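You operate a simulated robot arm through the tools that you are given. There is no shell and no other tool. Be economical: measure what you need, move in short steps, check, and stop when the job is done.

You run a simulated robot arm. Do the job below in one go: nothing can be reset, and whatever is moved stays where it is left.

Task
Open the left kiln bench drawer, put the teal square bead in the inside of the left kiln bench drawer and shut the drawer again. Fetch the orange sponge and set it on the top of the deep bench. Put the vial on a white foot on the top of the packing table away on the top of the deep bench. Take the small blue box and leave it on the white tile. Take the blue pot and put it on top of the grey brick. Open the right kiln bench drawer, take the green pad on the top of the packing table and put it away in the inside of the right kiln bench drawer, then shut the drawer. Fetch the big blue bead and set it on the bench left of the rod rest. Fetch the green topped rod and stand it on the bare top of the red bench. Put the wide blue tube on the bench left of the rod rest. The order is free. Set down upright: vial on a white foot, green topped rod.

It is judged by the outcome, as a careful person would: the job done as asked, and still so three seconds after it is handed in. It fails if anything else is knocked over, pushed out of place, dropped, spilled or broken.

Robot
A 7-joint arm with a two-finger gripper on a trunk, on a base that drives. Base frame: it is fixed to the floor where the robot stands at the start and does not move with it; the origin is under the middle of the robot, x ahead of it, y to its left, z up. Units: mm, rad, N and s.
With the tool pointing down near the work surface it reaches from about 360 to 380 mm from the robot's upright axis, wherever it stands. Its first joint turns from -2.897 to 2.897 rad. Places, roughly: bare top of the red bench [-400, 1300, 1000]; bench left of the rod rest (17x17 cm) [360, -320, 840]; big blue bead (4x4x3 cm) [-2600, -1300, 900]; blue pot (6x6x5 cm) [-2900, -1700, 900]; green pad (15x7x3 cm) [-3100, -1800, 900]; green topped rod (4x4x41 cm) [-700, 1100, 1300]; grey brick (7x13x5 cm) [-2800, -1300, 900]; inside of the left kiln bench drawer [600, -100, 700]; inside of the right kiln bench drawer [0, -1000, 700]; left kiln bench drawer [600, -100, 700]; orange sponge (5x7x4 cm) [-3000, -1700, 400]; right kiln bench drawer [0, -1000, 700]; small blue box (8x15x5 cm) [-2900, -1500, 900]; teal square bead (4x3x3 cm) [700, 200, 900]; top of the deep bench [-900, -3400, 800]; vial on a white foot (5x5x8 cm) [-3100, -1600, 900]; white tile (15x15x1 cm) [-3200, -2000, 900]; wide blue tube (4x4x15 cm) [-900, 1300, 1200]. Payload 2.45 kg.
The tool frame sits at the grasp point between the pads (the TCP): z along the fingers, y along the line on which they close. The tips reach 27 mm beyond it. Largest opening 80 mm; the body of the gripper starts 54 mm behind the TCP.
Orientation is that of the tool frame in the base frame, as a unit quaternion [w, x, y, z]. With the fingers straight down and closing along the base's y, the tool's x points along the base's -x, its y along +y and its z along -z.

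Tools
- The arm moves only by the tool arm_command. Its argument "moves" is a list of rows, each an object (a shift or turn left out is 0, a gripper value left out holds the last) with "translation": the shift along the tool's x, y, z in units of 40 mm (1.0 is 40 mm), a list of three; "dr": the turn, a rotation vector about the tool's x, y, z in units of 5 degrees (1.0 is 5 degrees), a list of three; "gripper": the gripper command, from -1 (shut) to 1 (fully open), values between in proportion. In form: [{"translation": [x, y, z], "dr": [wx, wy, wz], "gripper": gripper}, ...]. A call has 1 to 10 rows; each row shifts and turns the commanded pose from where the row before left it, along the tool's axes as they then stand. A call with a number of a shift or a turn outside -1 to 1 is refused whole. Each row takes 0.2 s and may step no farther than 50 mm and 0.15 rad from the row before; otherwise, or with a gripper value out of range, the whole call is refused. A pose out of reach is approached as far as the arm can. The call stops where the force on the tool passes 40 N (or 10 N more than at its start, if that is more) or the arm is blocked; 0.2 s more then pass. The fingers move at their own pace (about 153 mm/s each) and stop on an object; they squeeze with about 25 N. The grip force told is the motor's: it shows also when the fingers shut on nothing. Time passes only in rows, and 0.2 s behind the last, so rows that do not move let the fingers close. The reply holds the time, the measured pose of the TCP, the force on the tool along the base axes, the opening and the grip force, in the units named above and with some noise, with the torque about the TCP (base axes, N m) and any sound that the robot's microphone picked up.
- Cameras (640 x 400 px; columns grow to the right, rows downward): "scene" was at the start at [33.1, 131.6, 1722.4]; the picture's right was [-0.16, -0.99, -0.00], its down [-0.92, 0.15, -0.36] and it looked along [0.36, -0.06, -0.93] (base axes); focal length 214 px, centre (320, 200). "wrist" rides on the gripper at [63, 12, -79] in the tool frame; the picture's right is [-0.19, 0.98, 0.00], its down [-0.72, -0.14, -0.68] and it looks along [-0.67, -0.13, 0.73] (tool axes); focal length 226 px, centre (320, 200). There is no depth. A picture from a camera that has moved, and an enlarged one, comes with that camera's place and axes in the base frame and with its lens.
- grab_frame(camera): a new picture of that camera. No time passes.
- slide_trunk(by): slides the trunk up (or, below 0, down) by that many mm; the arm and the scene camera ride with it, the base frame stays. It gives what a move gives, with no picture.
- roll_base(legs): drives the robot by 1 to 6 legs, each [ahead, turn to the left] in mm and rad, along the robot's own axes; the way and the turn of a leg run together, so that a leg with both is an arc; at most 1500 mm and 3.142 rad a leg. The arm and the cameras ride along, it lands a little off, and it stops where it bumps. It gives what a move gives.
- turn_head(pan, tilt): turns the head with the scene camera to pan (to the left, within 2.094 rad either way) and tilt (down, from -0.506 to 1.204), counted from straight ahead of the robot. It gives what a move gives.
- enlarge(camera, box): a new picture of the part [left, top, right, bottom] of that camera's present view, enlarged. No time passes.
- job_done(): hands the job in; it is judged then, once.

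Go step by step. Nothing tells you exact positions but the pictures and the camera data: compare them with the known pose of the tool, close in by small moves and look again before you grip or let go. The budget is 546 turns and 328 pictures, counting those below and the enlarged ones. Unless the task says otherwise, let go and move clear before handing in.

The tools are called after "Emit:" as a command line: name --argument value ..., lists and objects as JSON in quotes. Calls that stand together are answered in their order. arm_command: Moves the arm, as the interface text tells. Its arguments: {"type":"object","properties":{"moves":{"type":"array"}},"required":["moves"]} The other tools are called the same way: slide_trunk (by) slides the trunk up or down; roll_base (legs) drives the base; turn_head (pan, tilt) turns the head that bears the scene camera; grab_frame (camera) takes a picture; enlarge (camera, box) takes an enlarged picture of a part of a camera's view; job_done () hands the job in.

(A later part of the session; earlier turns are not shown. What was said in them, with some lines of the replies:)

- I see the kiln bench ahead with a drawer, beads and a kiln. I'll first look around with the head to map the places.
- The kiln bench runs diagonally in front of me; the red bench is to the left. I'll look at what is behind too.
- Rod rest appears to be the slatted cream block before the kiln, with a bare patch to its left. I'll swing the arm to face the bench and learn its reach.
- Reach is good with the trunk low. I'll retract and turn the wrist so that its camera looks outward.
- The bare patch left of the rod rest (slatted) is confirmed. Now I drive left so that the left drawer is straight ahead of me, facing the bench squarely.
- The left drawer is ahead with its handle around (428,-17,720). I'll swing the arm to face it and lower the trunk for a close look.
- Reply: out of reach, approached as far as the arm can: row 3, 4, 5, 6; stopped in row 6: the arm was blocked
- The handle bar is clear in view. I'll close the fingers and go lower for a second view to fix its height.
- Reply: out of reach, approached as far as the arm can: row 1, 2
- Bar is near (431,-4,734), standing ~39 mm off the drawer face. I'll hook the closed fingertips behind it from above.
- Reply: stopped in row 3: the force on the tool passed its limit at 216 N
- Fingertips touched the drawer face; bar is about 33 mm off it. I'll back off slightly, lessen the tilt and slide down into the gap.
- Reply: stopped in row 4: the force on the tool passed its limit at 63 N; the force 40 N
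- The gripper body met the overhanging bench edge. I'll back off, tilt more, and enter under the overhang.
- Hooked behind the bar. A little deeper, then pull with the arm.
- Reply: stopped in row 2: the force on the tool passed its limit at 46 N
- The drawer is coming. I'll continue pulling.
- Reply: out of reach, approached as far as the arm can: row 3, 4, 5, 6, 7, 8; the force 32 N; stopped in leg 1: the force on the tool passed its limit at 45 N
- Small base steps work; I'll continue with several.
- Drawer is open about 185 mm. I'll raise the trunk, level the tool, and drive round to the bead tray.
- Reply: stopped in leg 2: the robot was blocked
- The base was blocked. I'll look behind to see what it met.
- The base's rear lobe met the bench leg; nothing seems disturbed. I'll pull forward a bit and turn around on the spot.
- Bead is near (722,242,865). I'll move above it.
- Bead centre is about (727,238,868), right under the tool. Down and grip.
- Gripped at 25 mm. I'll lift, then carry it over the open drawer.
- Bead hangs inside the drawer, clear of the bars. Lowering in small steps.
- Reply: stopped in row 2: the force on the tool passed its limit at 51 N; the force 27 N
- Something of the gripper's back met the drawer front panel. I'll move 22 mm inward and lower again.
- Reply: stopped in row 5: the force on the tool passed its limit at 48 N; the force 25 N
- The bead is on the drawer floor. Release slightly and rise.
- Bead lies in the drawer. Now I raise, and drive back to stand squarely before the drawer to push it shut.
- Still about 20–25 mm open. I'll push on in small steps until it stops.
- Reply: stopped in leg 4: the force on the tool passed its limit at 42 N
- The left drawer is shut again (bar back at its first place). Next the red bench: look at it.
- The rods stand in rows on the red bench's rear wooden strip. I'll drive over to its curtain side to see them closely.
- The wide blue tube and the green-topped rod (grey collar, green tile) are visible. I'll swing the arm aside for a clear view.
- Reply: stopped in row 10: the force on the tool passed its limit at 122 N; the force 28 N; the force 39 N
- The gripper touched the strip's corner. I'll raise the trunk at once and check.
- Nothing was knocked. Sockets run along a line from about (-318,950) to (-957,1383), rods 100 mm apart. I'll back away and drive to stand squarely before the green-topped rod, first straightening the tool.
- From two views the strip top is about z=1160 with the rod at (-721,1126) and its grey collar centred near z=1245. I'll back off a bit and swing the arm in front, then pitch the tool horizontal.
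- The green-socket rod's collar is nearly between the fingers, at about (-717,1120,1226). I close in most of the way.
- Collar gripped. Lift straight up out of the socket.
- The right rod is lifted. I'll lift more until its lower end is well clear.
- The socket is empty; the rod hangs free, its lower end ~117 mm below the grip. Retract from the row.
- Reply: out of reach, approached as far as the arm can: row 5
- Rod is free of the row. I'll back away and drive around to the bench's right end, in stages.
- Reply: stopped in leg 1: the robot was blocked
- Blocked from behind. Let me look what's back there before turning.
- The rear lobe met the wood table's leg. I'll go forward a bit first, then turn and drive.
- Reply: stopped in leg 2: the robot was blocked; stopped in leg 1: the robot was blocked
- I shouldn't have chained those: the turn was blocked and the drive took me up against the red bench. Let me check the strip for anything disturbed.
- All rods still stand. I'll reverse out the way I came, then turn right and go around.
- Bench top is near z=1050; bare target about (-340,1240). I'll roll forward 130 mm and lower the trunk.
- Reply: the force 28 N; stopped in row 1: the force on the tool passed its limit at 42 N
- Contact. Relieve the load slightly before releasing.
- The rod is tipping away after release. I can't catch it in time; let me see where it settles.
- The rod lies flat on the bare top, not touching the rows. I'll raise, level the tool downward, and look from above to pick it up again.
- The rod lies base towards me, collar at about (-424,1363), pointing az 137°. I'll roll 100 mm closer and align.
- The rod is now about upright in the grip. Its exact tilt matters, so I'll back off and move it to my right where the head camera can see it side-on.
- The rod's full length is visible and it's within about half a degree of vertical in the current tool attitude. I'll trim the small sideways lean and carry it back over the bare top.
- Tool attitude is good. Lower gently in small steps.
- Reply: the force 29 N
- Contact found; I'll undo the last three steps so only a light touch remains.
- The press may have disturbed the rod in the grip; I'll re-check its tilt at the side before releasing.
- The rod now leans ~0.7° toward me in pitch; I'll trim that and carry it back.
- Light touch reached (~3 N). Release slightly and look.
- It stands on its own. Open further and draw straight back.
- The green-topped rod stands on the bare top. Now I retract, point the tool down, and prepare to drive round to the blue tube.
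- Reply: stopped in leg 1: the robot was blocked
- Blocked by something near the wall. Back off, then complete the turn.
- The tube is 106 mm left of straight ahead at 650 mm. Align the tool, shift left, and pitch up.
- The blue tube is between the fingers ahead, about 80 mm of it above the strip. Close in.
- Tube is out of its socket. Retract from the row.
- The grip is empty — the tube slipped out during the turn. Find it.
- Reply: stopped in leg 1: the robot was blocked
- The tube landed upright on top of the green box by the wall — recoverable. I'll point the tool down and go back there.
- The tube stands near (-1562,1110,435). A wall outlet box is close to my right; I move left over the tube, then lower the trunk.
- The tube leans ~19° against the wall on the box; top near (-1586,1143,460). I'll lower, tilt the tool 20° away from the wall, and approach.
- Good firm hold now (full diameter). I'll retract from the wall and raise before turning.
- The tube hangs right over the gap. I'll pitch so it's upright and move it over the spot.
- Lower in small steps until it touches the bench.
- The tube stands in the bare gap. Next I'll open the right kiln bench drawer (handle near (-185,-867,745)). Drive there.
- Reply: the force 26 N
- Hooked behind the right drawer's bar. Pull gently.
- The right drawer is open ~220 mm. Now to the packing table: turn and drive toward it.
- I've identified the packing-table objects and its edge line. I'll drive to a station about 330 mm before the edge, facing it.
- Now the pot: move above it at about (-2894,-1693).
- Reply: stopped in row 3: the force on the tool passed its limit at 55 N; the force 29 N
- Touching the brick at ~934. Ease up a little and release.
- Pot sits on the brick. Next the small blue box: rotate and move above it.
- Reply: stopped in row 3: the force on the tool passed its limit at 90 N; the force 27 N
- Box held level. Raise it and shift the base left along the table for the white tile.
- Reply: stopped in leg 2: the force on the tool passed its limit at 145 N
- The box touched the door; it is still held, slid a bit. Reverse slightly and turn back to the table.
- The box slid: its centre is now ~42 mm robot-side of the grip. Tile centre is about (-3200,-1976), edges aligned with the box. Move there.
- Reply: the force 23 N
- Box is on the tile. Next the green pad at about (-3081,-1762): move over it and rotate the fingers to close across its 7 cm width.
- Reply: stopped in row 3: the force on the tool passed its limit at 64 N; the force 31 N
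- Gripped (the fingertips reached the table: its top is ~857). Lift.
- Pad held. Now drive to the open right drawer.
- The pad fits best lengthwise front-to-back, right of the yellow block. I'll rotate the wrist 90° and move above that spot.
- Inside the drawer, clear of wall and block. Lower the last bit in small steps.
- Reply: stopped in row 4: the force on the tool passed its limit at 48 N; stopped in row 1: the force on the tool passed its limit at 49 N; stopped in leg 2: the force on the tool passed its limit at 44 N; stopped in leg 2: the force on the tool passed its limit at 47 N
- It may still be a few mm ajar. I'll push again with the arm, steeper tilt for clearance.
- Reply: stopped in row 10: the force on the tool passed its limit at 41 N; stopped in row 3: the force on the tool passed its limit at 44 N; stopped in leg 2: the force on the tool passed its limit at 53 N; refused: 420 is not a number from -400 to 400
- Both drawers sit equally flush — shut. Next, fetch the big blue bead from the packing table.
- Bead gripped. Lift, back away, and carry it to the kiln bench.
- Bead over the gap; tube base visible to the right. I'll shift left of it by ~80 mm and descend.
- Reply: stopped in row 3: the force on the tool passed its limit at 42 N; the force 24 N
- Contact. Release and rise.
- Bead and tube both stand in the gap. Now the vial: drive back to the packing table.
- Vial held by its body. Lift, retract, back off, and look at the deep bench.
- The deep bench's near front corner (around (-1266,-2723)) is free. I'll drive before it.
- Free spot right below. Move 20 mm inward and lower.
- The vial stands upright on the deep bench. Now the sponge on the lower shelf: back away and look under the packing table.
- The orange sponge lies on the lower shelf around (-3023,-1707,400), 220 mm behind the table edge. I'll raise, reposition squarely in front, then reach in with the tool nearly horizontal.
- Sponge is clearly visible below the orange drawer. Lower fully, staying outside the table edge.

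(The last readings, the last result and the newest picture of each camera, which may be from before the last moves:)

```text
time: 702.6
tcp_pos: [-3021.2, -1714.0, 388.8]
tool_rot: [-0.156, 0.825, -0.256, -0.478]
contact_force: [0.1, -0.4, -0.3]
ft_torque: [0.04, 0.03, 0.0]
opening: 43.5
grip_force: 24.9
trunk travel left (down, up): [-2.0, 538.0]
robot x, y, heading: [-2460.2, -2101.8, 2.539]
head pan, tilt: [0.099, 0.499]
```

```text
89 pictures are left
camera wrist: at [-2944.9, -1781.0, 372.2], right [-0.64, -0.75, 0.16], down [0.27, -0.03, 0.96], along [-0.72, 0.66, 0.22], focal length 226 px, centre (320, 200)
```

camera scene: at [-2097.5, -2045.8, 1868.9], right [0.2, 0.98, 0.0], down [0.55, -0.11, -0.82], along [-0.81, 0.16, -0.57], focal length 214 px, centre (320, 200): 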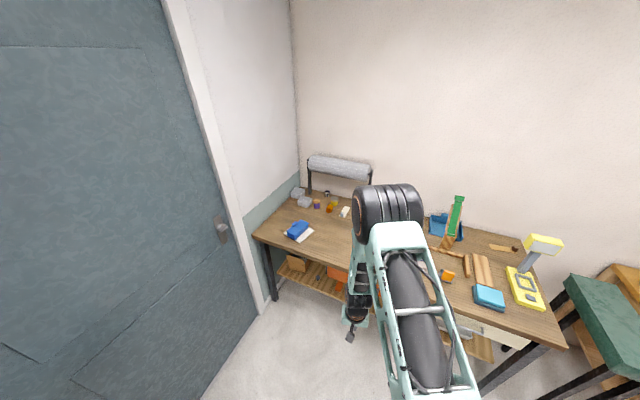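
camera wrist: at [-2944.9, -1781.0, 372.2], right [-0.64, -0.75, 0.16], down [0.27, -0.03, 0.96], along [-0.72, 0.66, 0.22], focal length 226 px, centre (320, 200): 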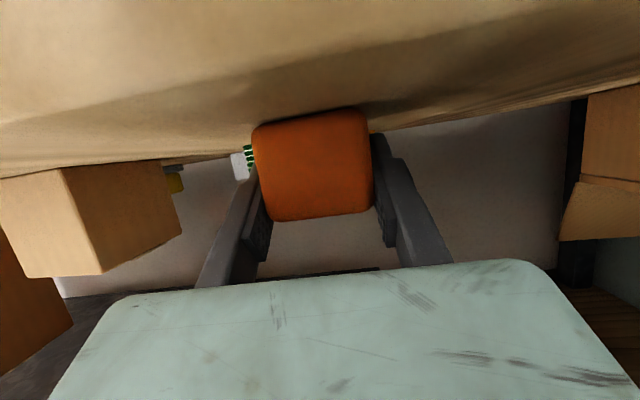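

Sponge gripped. Lift it and draw back out the same way.

Emit:
arm_command --moves '[{"translation": [-0.43, 0, -0.25]}, {"translation": [-0.43, 0, -0.25]}, {"translation": [0.375, 0, -0.65]}, {"translation": [0.375, 0, -0.65]}, {"translation": [0.28, 0, -0.73], "dr": [0, 1, 0]}, {"translation": [0.34, 0, -0.71], "dr": [0, 1, 0]}, {"translation": [0.4, 0, -0.67], "dr": [0, 1, 0]}]'

Emit:
arm_command --moves '[{"translation": [0.3, 0, -0.5], "dr": [0, 1, 0]}, {"translation": [0.3, 0, -0.5], "dr": [0, 1, 0]}, {"translation": [0.3, 0, -0.5], "dr": [0, 1, 0]}, {"translation": [0.35, 0, -0.45], "dr": [0, 1, 0]}, {"translation": [0.35, 0, -0.45], "dr": [0, 1, 0]}, {"translation": [0.4, 0, -0.4], "dr": [0, 1, 0]}]'

Emit:
grab_frame --camera "wrist"

```text
time: 704.2
tcp_pos: [-2896.4, -1801.9, 441.5]
tool_rot: [-0.121, 0.881, -0.275, -0.366]
contact_force: [0.0, -0.4, -0.8]
ft_torque: [0.02, 0.02, 0.05]
opening: 43.8
grip_force: 25.3
trunk travel left (down, up): [-2.0, 538.0]
robot x, y, heading: [-2460.1, -2102.1, 2.534]
head pan, tilt: [0.099, 0.499]
```

```text
time: 705.6
tcp_pos: [-2792.3, -1876.5, 493.5]
tool_rot: [-0.045, 0.946, -0.296, -0.125]
contact_force: [0.8, -0.6, -1.2]
ft_torque: [0.01, 0.01, 0.01]
opening: 43.8
grip_force: 25.4
trunk travel left (down, up): [-2.0, 538.0]
robot x, y, heading: [-2457.4, -2105.5, 2.54]
head pan, tilt: [0.099, 0.499]
```

```text
88 pictures are left
camera wrist: at [-2730.6, -1933.8, 552.6], right [-0.71, -0.7, 0.04], down [-0.35, 0.4, 0.85], along [-0.61, 0.59, -0.53], focal length 226 px, centre (320, 200)
```

wrist: 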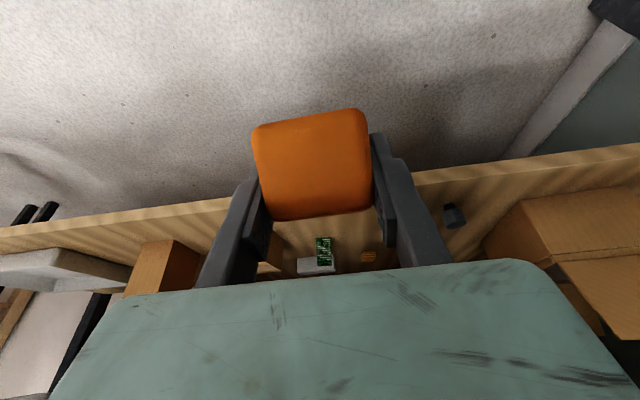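

Sponge is out. Back off, raise, and drive to the deep bench.

Emit:
roll_base --legs '[[-120, 0]]'

Emit:
slide_trunk --by 400

Emit:
slide_trunk --by 130

Emit:
roll_base --legs '[[0, -2.456]]'

```text
time: 706.8
tcp_pos: [-2692.5, -1942.8, 495.4]
tool_rot: [-0.046, 0.946, -0.296, -0.126]
contact_force: [0.2, -0.1, -0.8]
ft_torque: [0.02, 0.01, 0.02]
opening: 44.0
grip_force: 25.0
trunk travel left (down, up): [-2.0, 538.0]
robot x, y, heading: [-2358.6, -2167.2, 2.539]
head pan, tilt: [0.099, 0.499]
```

```text
time: 710.6
tcp_pos: [-2693.4, -1943.2, 892.4]
tool_rot: [-0.045, 0.946, -0.296, -0.125]
contact_force: [-0.5, 0.4, 0.1]
ft_torque: [-0.01, 0.01, -0.03]
opening: 44.0
grip_force: 25.2
trunk travel left (down, up): [-402.0, 138.0]
robot x, y, heading: [-2358.2, -2168.2, 2.534]
head pan, tilt: [0.099, 0.499]
```

```text
time: 712.2
tcp_pos: [-2692.5, -1943.0, 1023.7]
tool_rot: [-0.046, 0.945, -0.296, -0.127]
contact_force: [-1.0, -0.4, -0.3]
ft_torque: [-0.02, -0.01, -0.01]
opening: 43.8
grip_force: 24.9
trunk travel left (down, up): [-532.0, 8.0]
robot x, y, heading: [-2361.0, -2170.7, 2.536]
head pan, tilt: [0.099, 0.499]
```

```text
time: 718.6
tcp_pos: [-1959.5, -2133.7, 1023.9]
tool_rot: [0.134, -0.04, 0.99, 0.0]
contact_force: [0.5, 0.6, 0.0]
ft_torque: [-0.04, -0.01, 0.01]
opening: 43.9
grip_force: 25.3
trunk travel left (down, up): [-532.0, 8.0]
robot x, y, heading: [-2360.8, -2167.2, 0.088]
head pan, tilt: [0.099, 0.499]
```

Emit:
roll_base --legs '[[1112, 0], [0, -0.571], [338, 0]]'

Emit:
roll_base --legs '[[0, -1.71]]'

Emit:
grab_frame --camera "wrist"

```text
time: 727.7
tcp_pos: [-598.1, -2417.1, 1022.9]
tool_rot: [0.129, 0.238, 0.962, -0.037]
contact_force: [1.7, 0.2, -0.8]
ft_torque: [0.04, 0.01, -0.01]
opening: 43.7
grip_force: 24.9
trunk travel left (down, up): [-532.0, 8.0]
robot x, y, heading: [-955.6, -2232.5, -0.481]
head pan, tilt: [0.099, 0.499]
```

```text
time: 732.3
tcp_pos: [-1182.6, -2563.5, 1024.9]
tool_rot: [0.057, 0.879, 0.458, -0.121]
contact_force: [0.2, -0.4, -0.6]
ft_torque: [0.0, 0.02, -0.02]
opening: 43.6
grip_force: 25.1
trunk travel left (down, up): [-532.0, 8.0]
robot x, y, heading: [-953.8, -2230.2, -2.172]
head pan, tilt: [0.099, 0.499]
```

```text
87 pictures are left
camera wrist: at [-1123.5, -2504.8, 1082.4], right [0.7, -0.72, 0.04], down [-0.4, -0.34, 0.85], along [-0.59, -0.61, -0.53], focal length 226 px, centre (320, 200)
```

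wrist: 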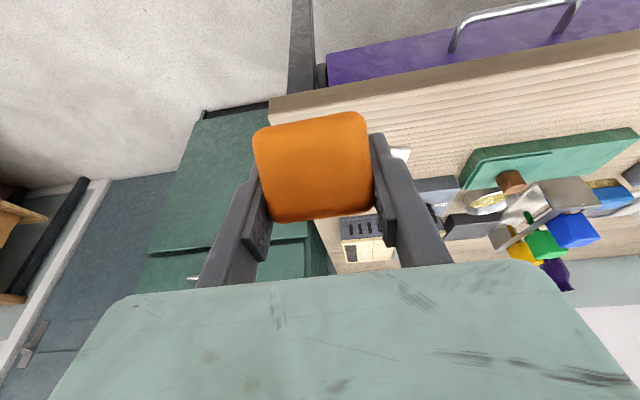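

Emit:
arm_command --moves '[{"translation": [-0.41, 0, 0.11], "dr": [0, -1, 0]}, {"translation": [-0.4, 0, 0.145], "dr": [0, -1, 0]}, {"translation": [-0.385, 0, 0.18], "dr": [0, -1, 0]}, {"translation": [-0.37, 0, 0.21], "dr": [0, -1, 0]}, {"translation": [-0.35, 0, 0.245], "dr": [0, -1, 0]}, {"translation": [-0.325, 0, 0.27], "dr": [0, -1, 0]}, {"translation": [-0.3, 0, 0.3], "dr": [0, -1, 0]}, {"translation": [-0.27, 0, 0.325], "dr": [0, -1, 0]}, {"translation": [-0.245, 0, 0.35], "dr": [0, -1, 0]}]'

Emit:
grab_frame --camera "wrist"

Emit:
turn_head --pan 0.1 --tilt 0.9

Emit:
enlarge --camera "scene" --box '[260, 150, 440, 270]'

```text
time: 734.3
tcp_pos: [-1270.3, -2690.2, 1025.4]
tool_rot: [0.228, 0.765, 0.402, -0.448]
contact_force: [-0.6, 0.0, -0.9]
ft_torque: [0.02, 0.02, -0.01]
opening: 43.7
grip_force: 24.5
trunk travel left (down, up): [-532.0, 8.0]
robot x, y, heading: [-957.1, -2235.5, -2.179]
head pan, tilt: [0.099, 0.499]
```

```text
86 pictures are left
camera wrist: at [-1201.8, -2615.1, 1007.9], right [0.75, -0.64, 0.16], down [0.03, 0.27, 0.96], along [-0.66, -0.72, 0.22], focal length 226 px, centre (320, 200)
```

wrist: 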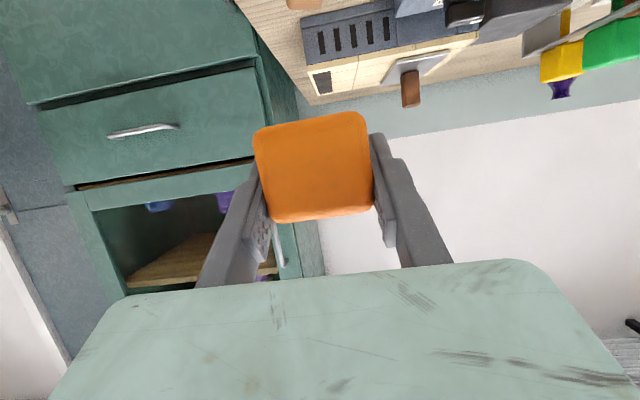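

```text
time: 735.2
tcp_pos: [-1269.8, -2689.2, 1023.9]
tool_rot: [0.228, 0.765, 0.403, -0.448]
contact_force: [0.1, 0.3, -0.3]
ft_torque: [0.01, 0.01, 0.0]
opening: 43.7
grip_force: 25.0
trunk travel left (down, up): [-532.0, 8.0]
robot x, y, heading: [-953.0, -2231.9, -2.179]
head pan, tilt: [0.099, 0.901]
```

```text
3.33 times, centred on (350, 210) of scene
camera zoom: at [-867.8, -2361.9, 1899.2], right [-0.88, 0.48, 0.0], down [0.38, 0.69, -0.62], along [-0.3, -0.54, -0.78], focal length 715 px, centre (220, 167)
```

zoom: 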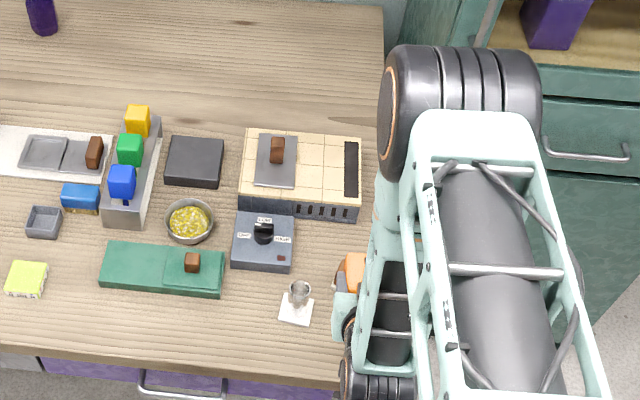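

Emit:
slide_trunk --by -125

Emit:
grab_frame --camera "wrist"

Emit:
arm_command --moves '[{"translation": [0.108, 0, 0.063]}, {"translation": [0.108, 0, 0.063]}]'

```text
time: 736.7
tcp_pos: [-1269.9, -2689.8, 900.5]
tool_rot: [0.228, 0.765, 0.402, -0.449]
contact_force: [0.0, 0.7, -0.4]
ft_torque: [0.02, 0.03, 0.05]
opening: 43.9
grip_force: 25.2
trunk travel left (down, up): [-407.0, 133.0]
robot x, y, heading: [-952.0, -2232.5, -2.171]
head pan, tilt: [0.099, 0.901]
```

```text
84 pictures are left
camera wrist: at [-1201.4, -2614.5, 883.1], right [0.75, -0.64, 0.16], down [0.03, 0.27, 0.96], along [-0.66, -0.72, 0.22], focal length 226 px, centre (320, 200)
```

wrist: 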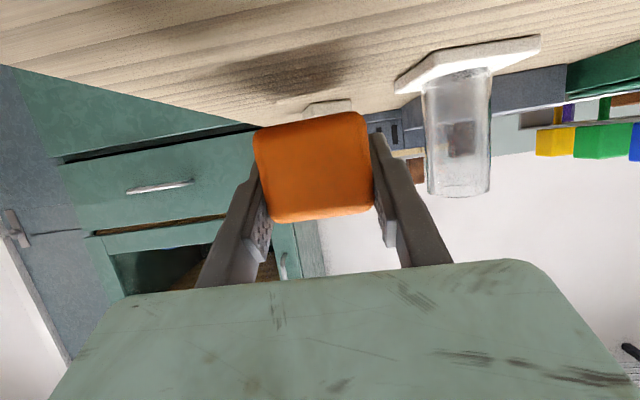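

```text
time: 737.3
tcp_pos: [-1270.5, -2690.0, 890.3]
tool_rot: [0.227, 0.765, 0.401, -0.449]
contact_force: [0.5, -0.1, -0.5]
ft_torque: [0.02, 0.01, 0.0]
opening: 43.8
grip_force: 25.4
trunk travel left (down, up): [-407.0, 133.0]
robot x, y, heading: [-954.5, -2231.9, -2.174]
head pan, tilt: [0.099, 0.901]
```

Emit:
arm_command --moves '[{"translation": [-0.1, -0.35, -0.06]}, {"translation": [0.1, 0, 0.06]}, {"translation": [0.108, 0, 0.063]}, {"translation": [0.086, 0, 0.05]}]'

Emit:
arm_command --moves '[{"translation": [0.054, 0, 0.031]}, {"translation": [0.054, 0, 0.031]}]'

Emit:
grab_frame --camera "wrist"

```text
time: 738.3
tcp_pos: [-1281.6, -2681.7, 881.2]
tool_rot: [0.227, 0.766, 0.402, -0.447]
contact_force: [1.1, -0.7, 0.1]
ft_torque: [0.02, 0.01, -0.01]
opening: 43.9
grip_force: 25.1
trunk travel left (down, up): [-407.0, 133.0]
robot x, y, heading: [-954.8, -2233.1, -2.174]
head pan, tilt: [0.099, 0.901]
```

```text
time: 738.9
tcp_pos: [-1282.0, -2682.0, 877.7]
tool_rot: [0.228, 0.765, 0.401, -0.45]
contact_force: [1.2, 1.7, 14.8]
ft_torque: [-0.16, -0.34, 0.03]
opening: 43.9
grip_force: 24.8
trunk travel left (down, up): [-407.0, 133.0]
robot x, y, heading: [-953.5, -2235.5, -2.174]
head pan, tilt: [0.099, 0.901]
```

```text
83 pictures are left
camera wrist: at [-1213.3, -2607.1, 860.3], right [0.75, -0.64, 0.16], down [0.03, 0.27, 0.96], along [-0.66, -0.72, 0.23], focal length 226 px, centre (320, 200)
```

wrist: 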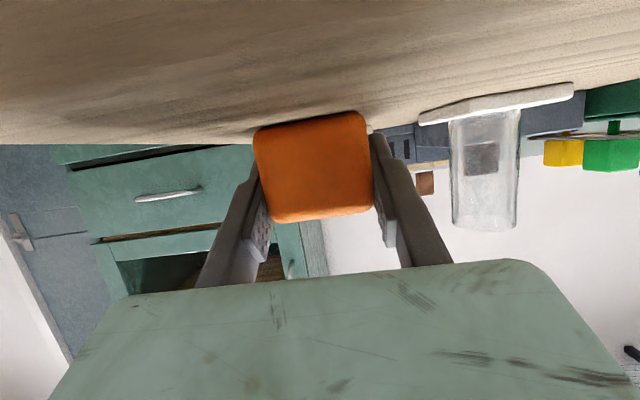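

Sponge touches the bench, clear of the vial. Open a little and draw straight back.

Emit:
arm_command --moves '[{"translation": [-0.03, 0, -0.02], "gripper": 0.35}, {"gripper": 0.35}, {"translation": [0, 0, -0.5]}, {"translation": [0, 0, -1]}, {"translation": [0, 0, -1]}]'

Emit:
slide_trunk --by 130

Emit:
roll_base --legs '[[-150, 0]]'

Emit:
turn_head --pan 0.1 --tilt 0.75

Emit:
enlarge --camera "scene" --box '[250, 150, 430, 270]'

```text
time: 740.1
tcp_pos: [-1230.1, -2609.6, 927.8]
tool_rot: [0.227, 0.765, 0.402, -0.449]
contact_force: [-0.1, 0.0, -0.5]
ft_torque: [0.02, 0.0, 0.02]
opening: 54.2
grip_force: 0.0
trunk travel left (down, up): [-407.0, 133.0]
robot x, y, heading: [-958.8, -2233.5, -2.176]
head pan, tilt: [0.099, 0.901]
```

```text
time: 741.7
tcp_pos: [-1230.5, -2610.1, 1055.4]
tool_rot: [0.228, 0.765, 0.402, -0.449]
contact_force: [0.8, -0.3, 0.0]
ft_torque: [0.02, 0.0, 0.0]
opening: 53.9
grip_force: 0.0
trunk travel left (down, up): [-537.0, 3.0]
robot x, y, heading: [-955.0, -2232.9, -2.181]
head pan, tilt: [0.099, 0.901]
```

```text
time: 743.1
tcp_pos: [-1144.5, -2484.8, 1056.8]
tool_rot: [0.228, 0.765, 0.402, -0.448]
contact_force: [0.2, -0.2, -0.6]
ft_torque: [0.01, -0.03, -0.01]
opening: 54.0
grip_force: 0.1
trunk travel left (down, up): [-537.0, 3.0]
robot x, y, heading: [-866.0, -2110.6, -2.179]
head pan, tilt: [0.099, 0.901]
```

```text
time: 743.8
tcp_pos: [-1145.2, -2486.1, 1056.8]
tool_rot: [0.228, 0.765, 0.402, -0.448]
contact_force: [0.6, -0.4, 0.0]
ft_torque: [-0.02, 0.01, -0.02]
opening: 54.0
grip_force: 0.1
trunk travel left (down, up): [-537.0, 3.0]
robot x, y, heading: [-870.9, -2106.4, -2.175]
head pan, tilt: [0.099, 0.75]
```

```text
3.33 times, centred on (340, 210) of scene
camera zoom: at [-785.7, -2244.1, 1916.0], right [-0.88, 0.48, 0.0], down [0.33, 0.6, -0.73], along [-0.35, -0.64, -0.68], focal length 715 px, centre (253, 167)
```

zoom: 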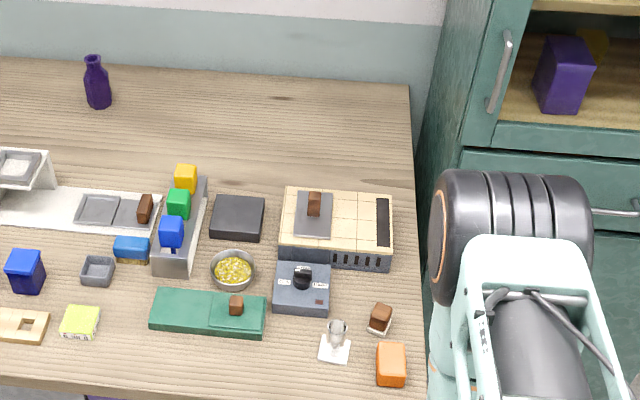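

Vial and sponge are both on the deep bench. One last check that the green-topped rod still stands.

Emit:
roll_base --legs '[[0, -2.0]]'

Emit:
turn_head --pan -0.7 --tilt 0.15

Emit:
grab_frame --camera "scene"

Emit:
enlarge --camera "scene" --box '[260, 150, 400, 250]'

```text
time: 749.1
tcp_pos: [-1096.6, -1702.9, 1057.0]
tool_rot: [-0.255, 0.751, -0.427, -0.434]
contact_force: [-0.4, 0.4, -0.2]
ft_torque: [0.0, 0.0, -0.03]
opening: 54.1
grip_force: 0.1
trunk travel left (down, up): [-537.0, 3.0]
robot x, y, heading: [-878.5, -2119.0, 2.105]
head pan, tilt: [0.099, 0.75]
```

```text
time: 750.2
tcp_pos: [-1096.9, -1703.2, 1056.1]
tool_rot: [-0.254, 0.751, -0.426, -0.435]
contact_force: [-0.1, 0.2, -0.9]
ft_torque: [-0.04, -0.02, 0.02]
opening: 54.0
grip_force: 0.0
trunk travel left (down, up): [-537.0, 3.0]
robot x, y, heading: [-875.1, -2110.9, 2.111]
head pan, tilt: [-0.7, 0.15]
```

```text
81 pictures are left
camera scene: at [-974.4, -2112.1, 1970.4], right [0.99, -0.16, 0.0], down [-0.02, -0.15, -0.99], along [0.16, 0.98, -0.15], focal length 214 px, centre (320, 200)
```

scene: 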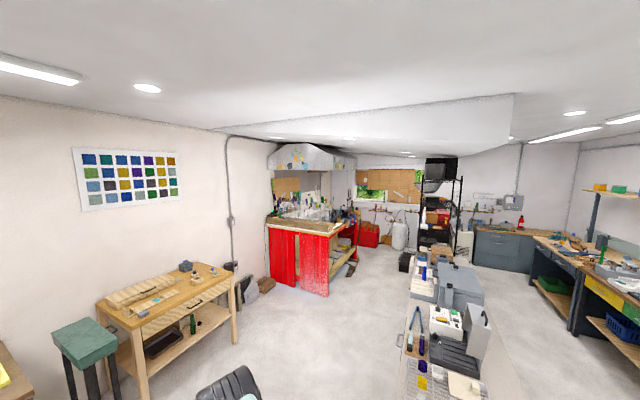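

```text
4.00 times, centred on (330, 200) of scene
camera zoom: at [-974.4, -2112.1, 1970.4], right [0.99, -0.16, 0.0], down [-0.02, -0.15, -0.99], along [0.16, 0.98, -0.15], focal length 858 px, centre (280, 200)
```

zoom: 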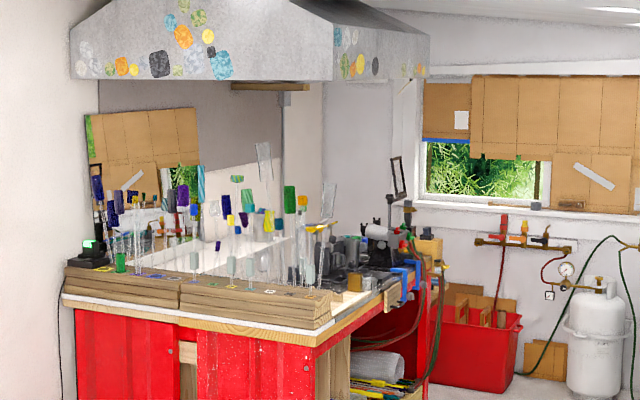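

Emit:
enlarge --camera "scene" --box '[310, 190, 350, 225]'

```text
11.43 times, centred on (330, 208) of scene
camera zoom: at [-974.4, -2112.1, 1970.4], right [0.99, -0.16, 0.0], down [-0.02, -0.15, -0.99], along [0.16, 0.98, -0.15], focal length 2451 px, centre (206, 114)
```

zoom: 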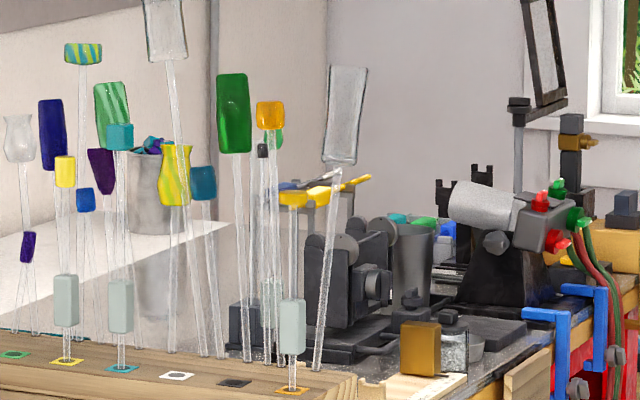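

Everything is in place, and the green-topped rod is still standing with its top and collar in line. Handing in.

Emit:
job_done

```text
The job is handed in.
```

I handed the job in with all nine tasks done, and my last look at each item showed it in place. Three things slipped or fell along the way:

- **Green topped rod:** it tipped over the first time I let go, and lay on the red bench's bare top. I stood it up again, and my last view showed it upright.
- **Wide blue tube:** it came out of the grip while I was turning and landed on the green box by the wall. I fetched it from there and set it upright on the bench left of the rod rest.
- **Vial:** it squeezed out of the grip just as it touched the deep bench. It ended up upright a little further in than I aimed, clear of the items around it.

I also bumped a few things while driving and reaching: the bench edge, a table leg, the red bench's front and the door. I saw nothing else knocked over or moved.
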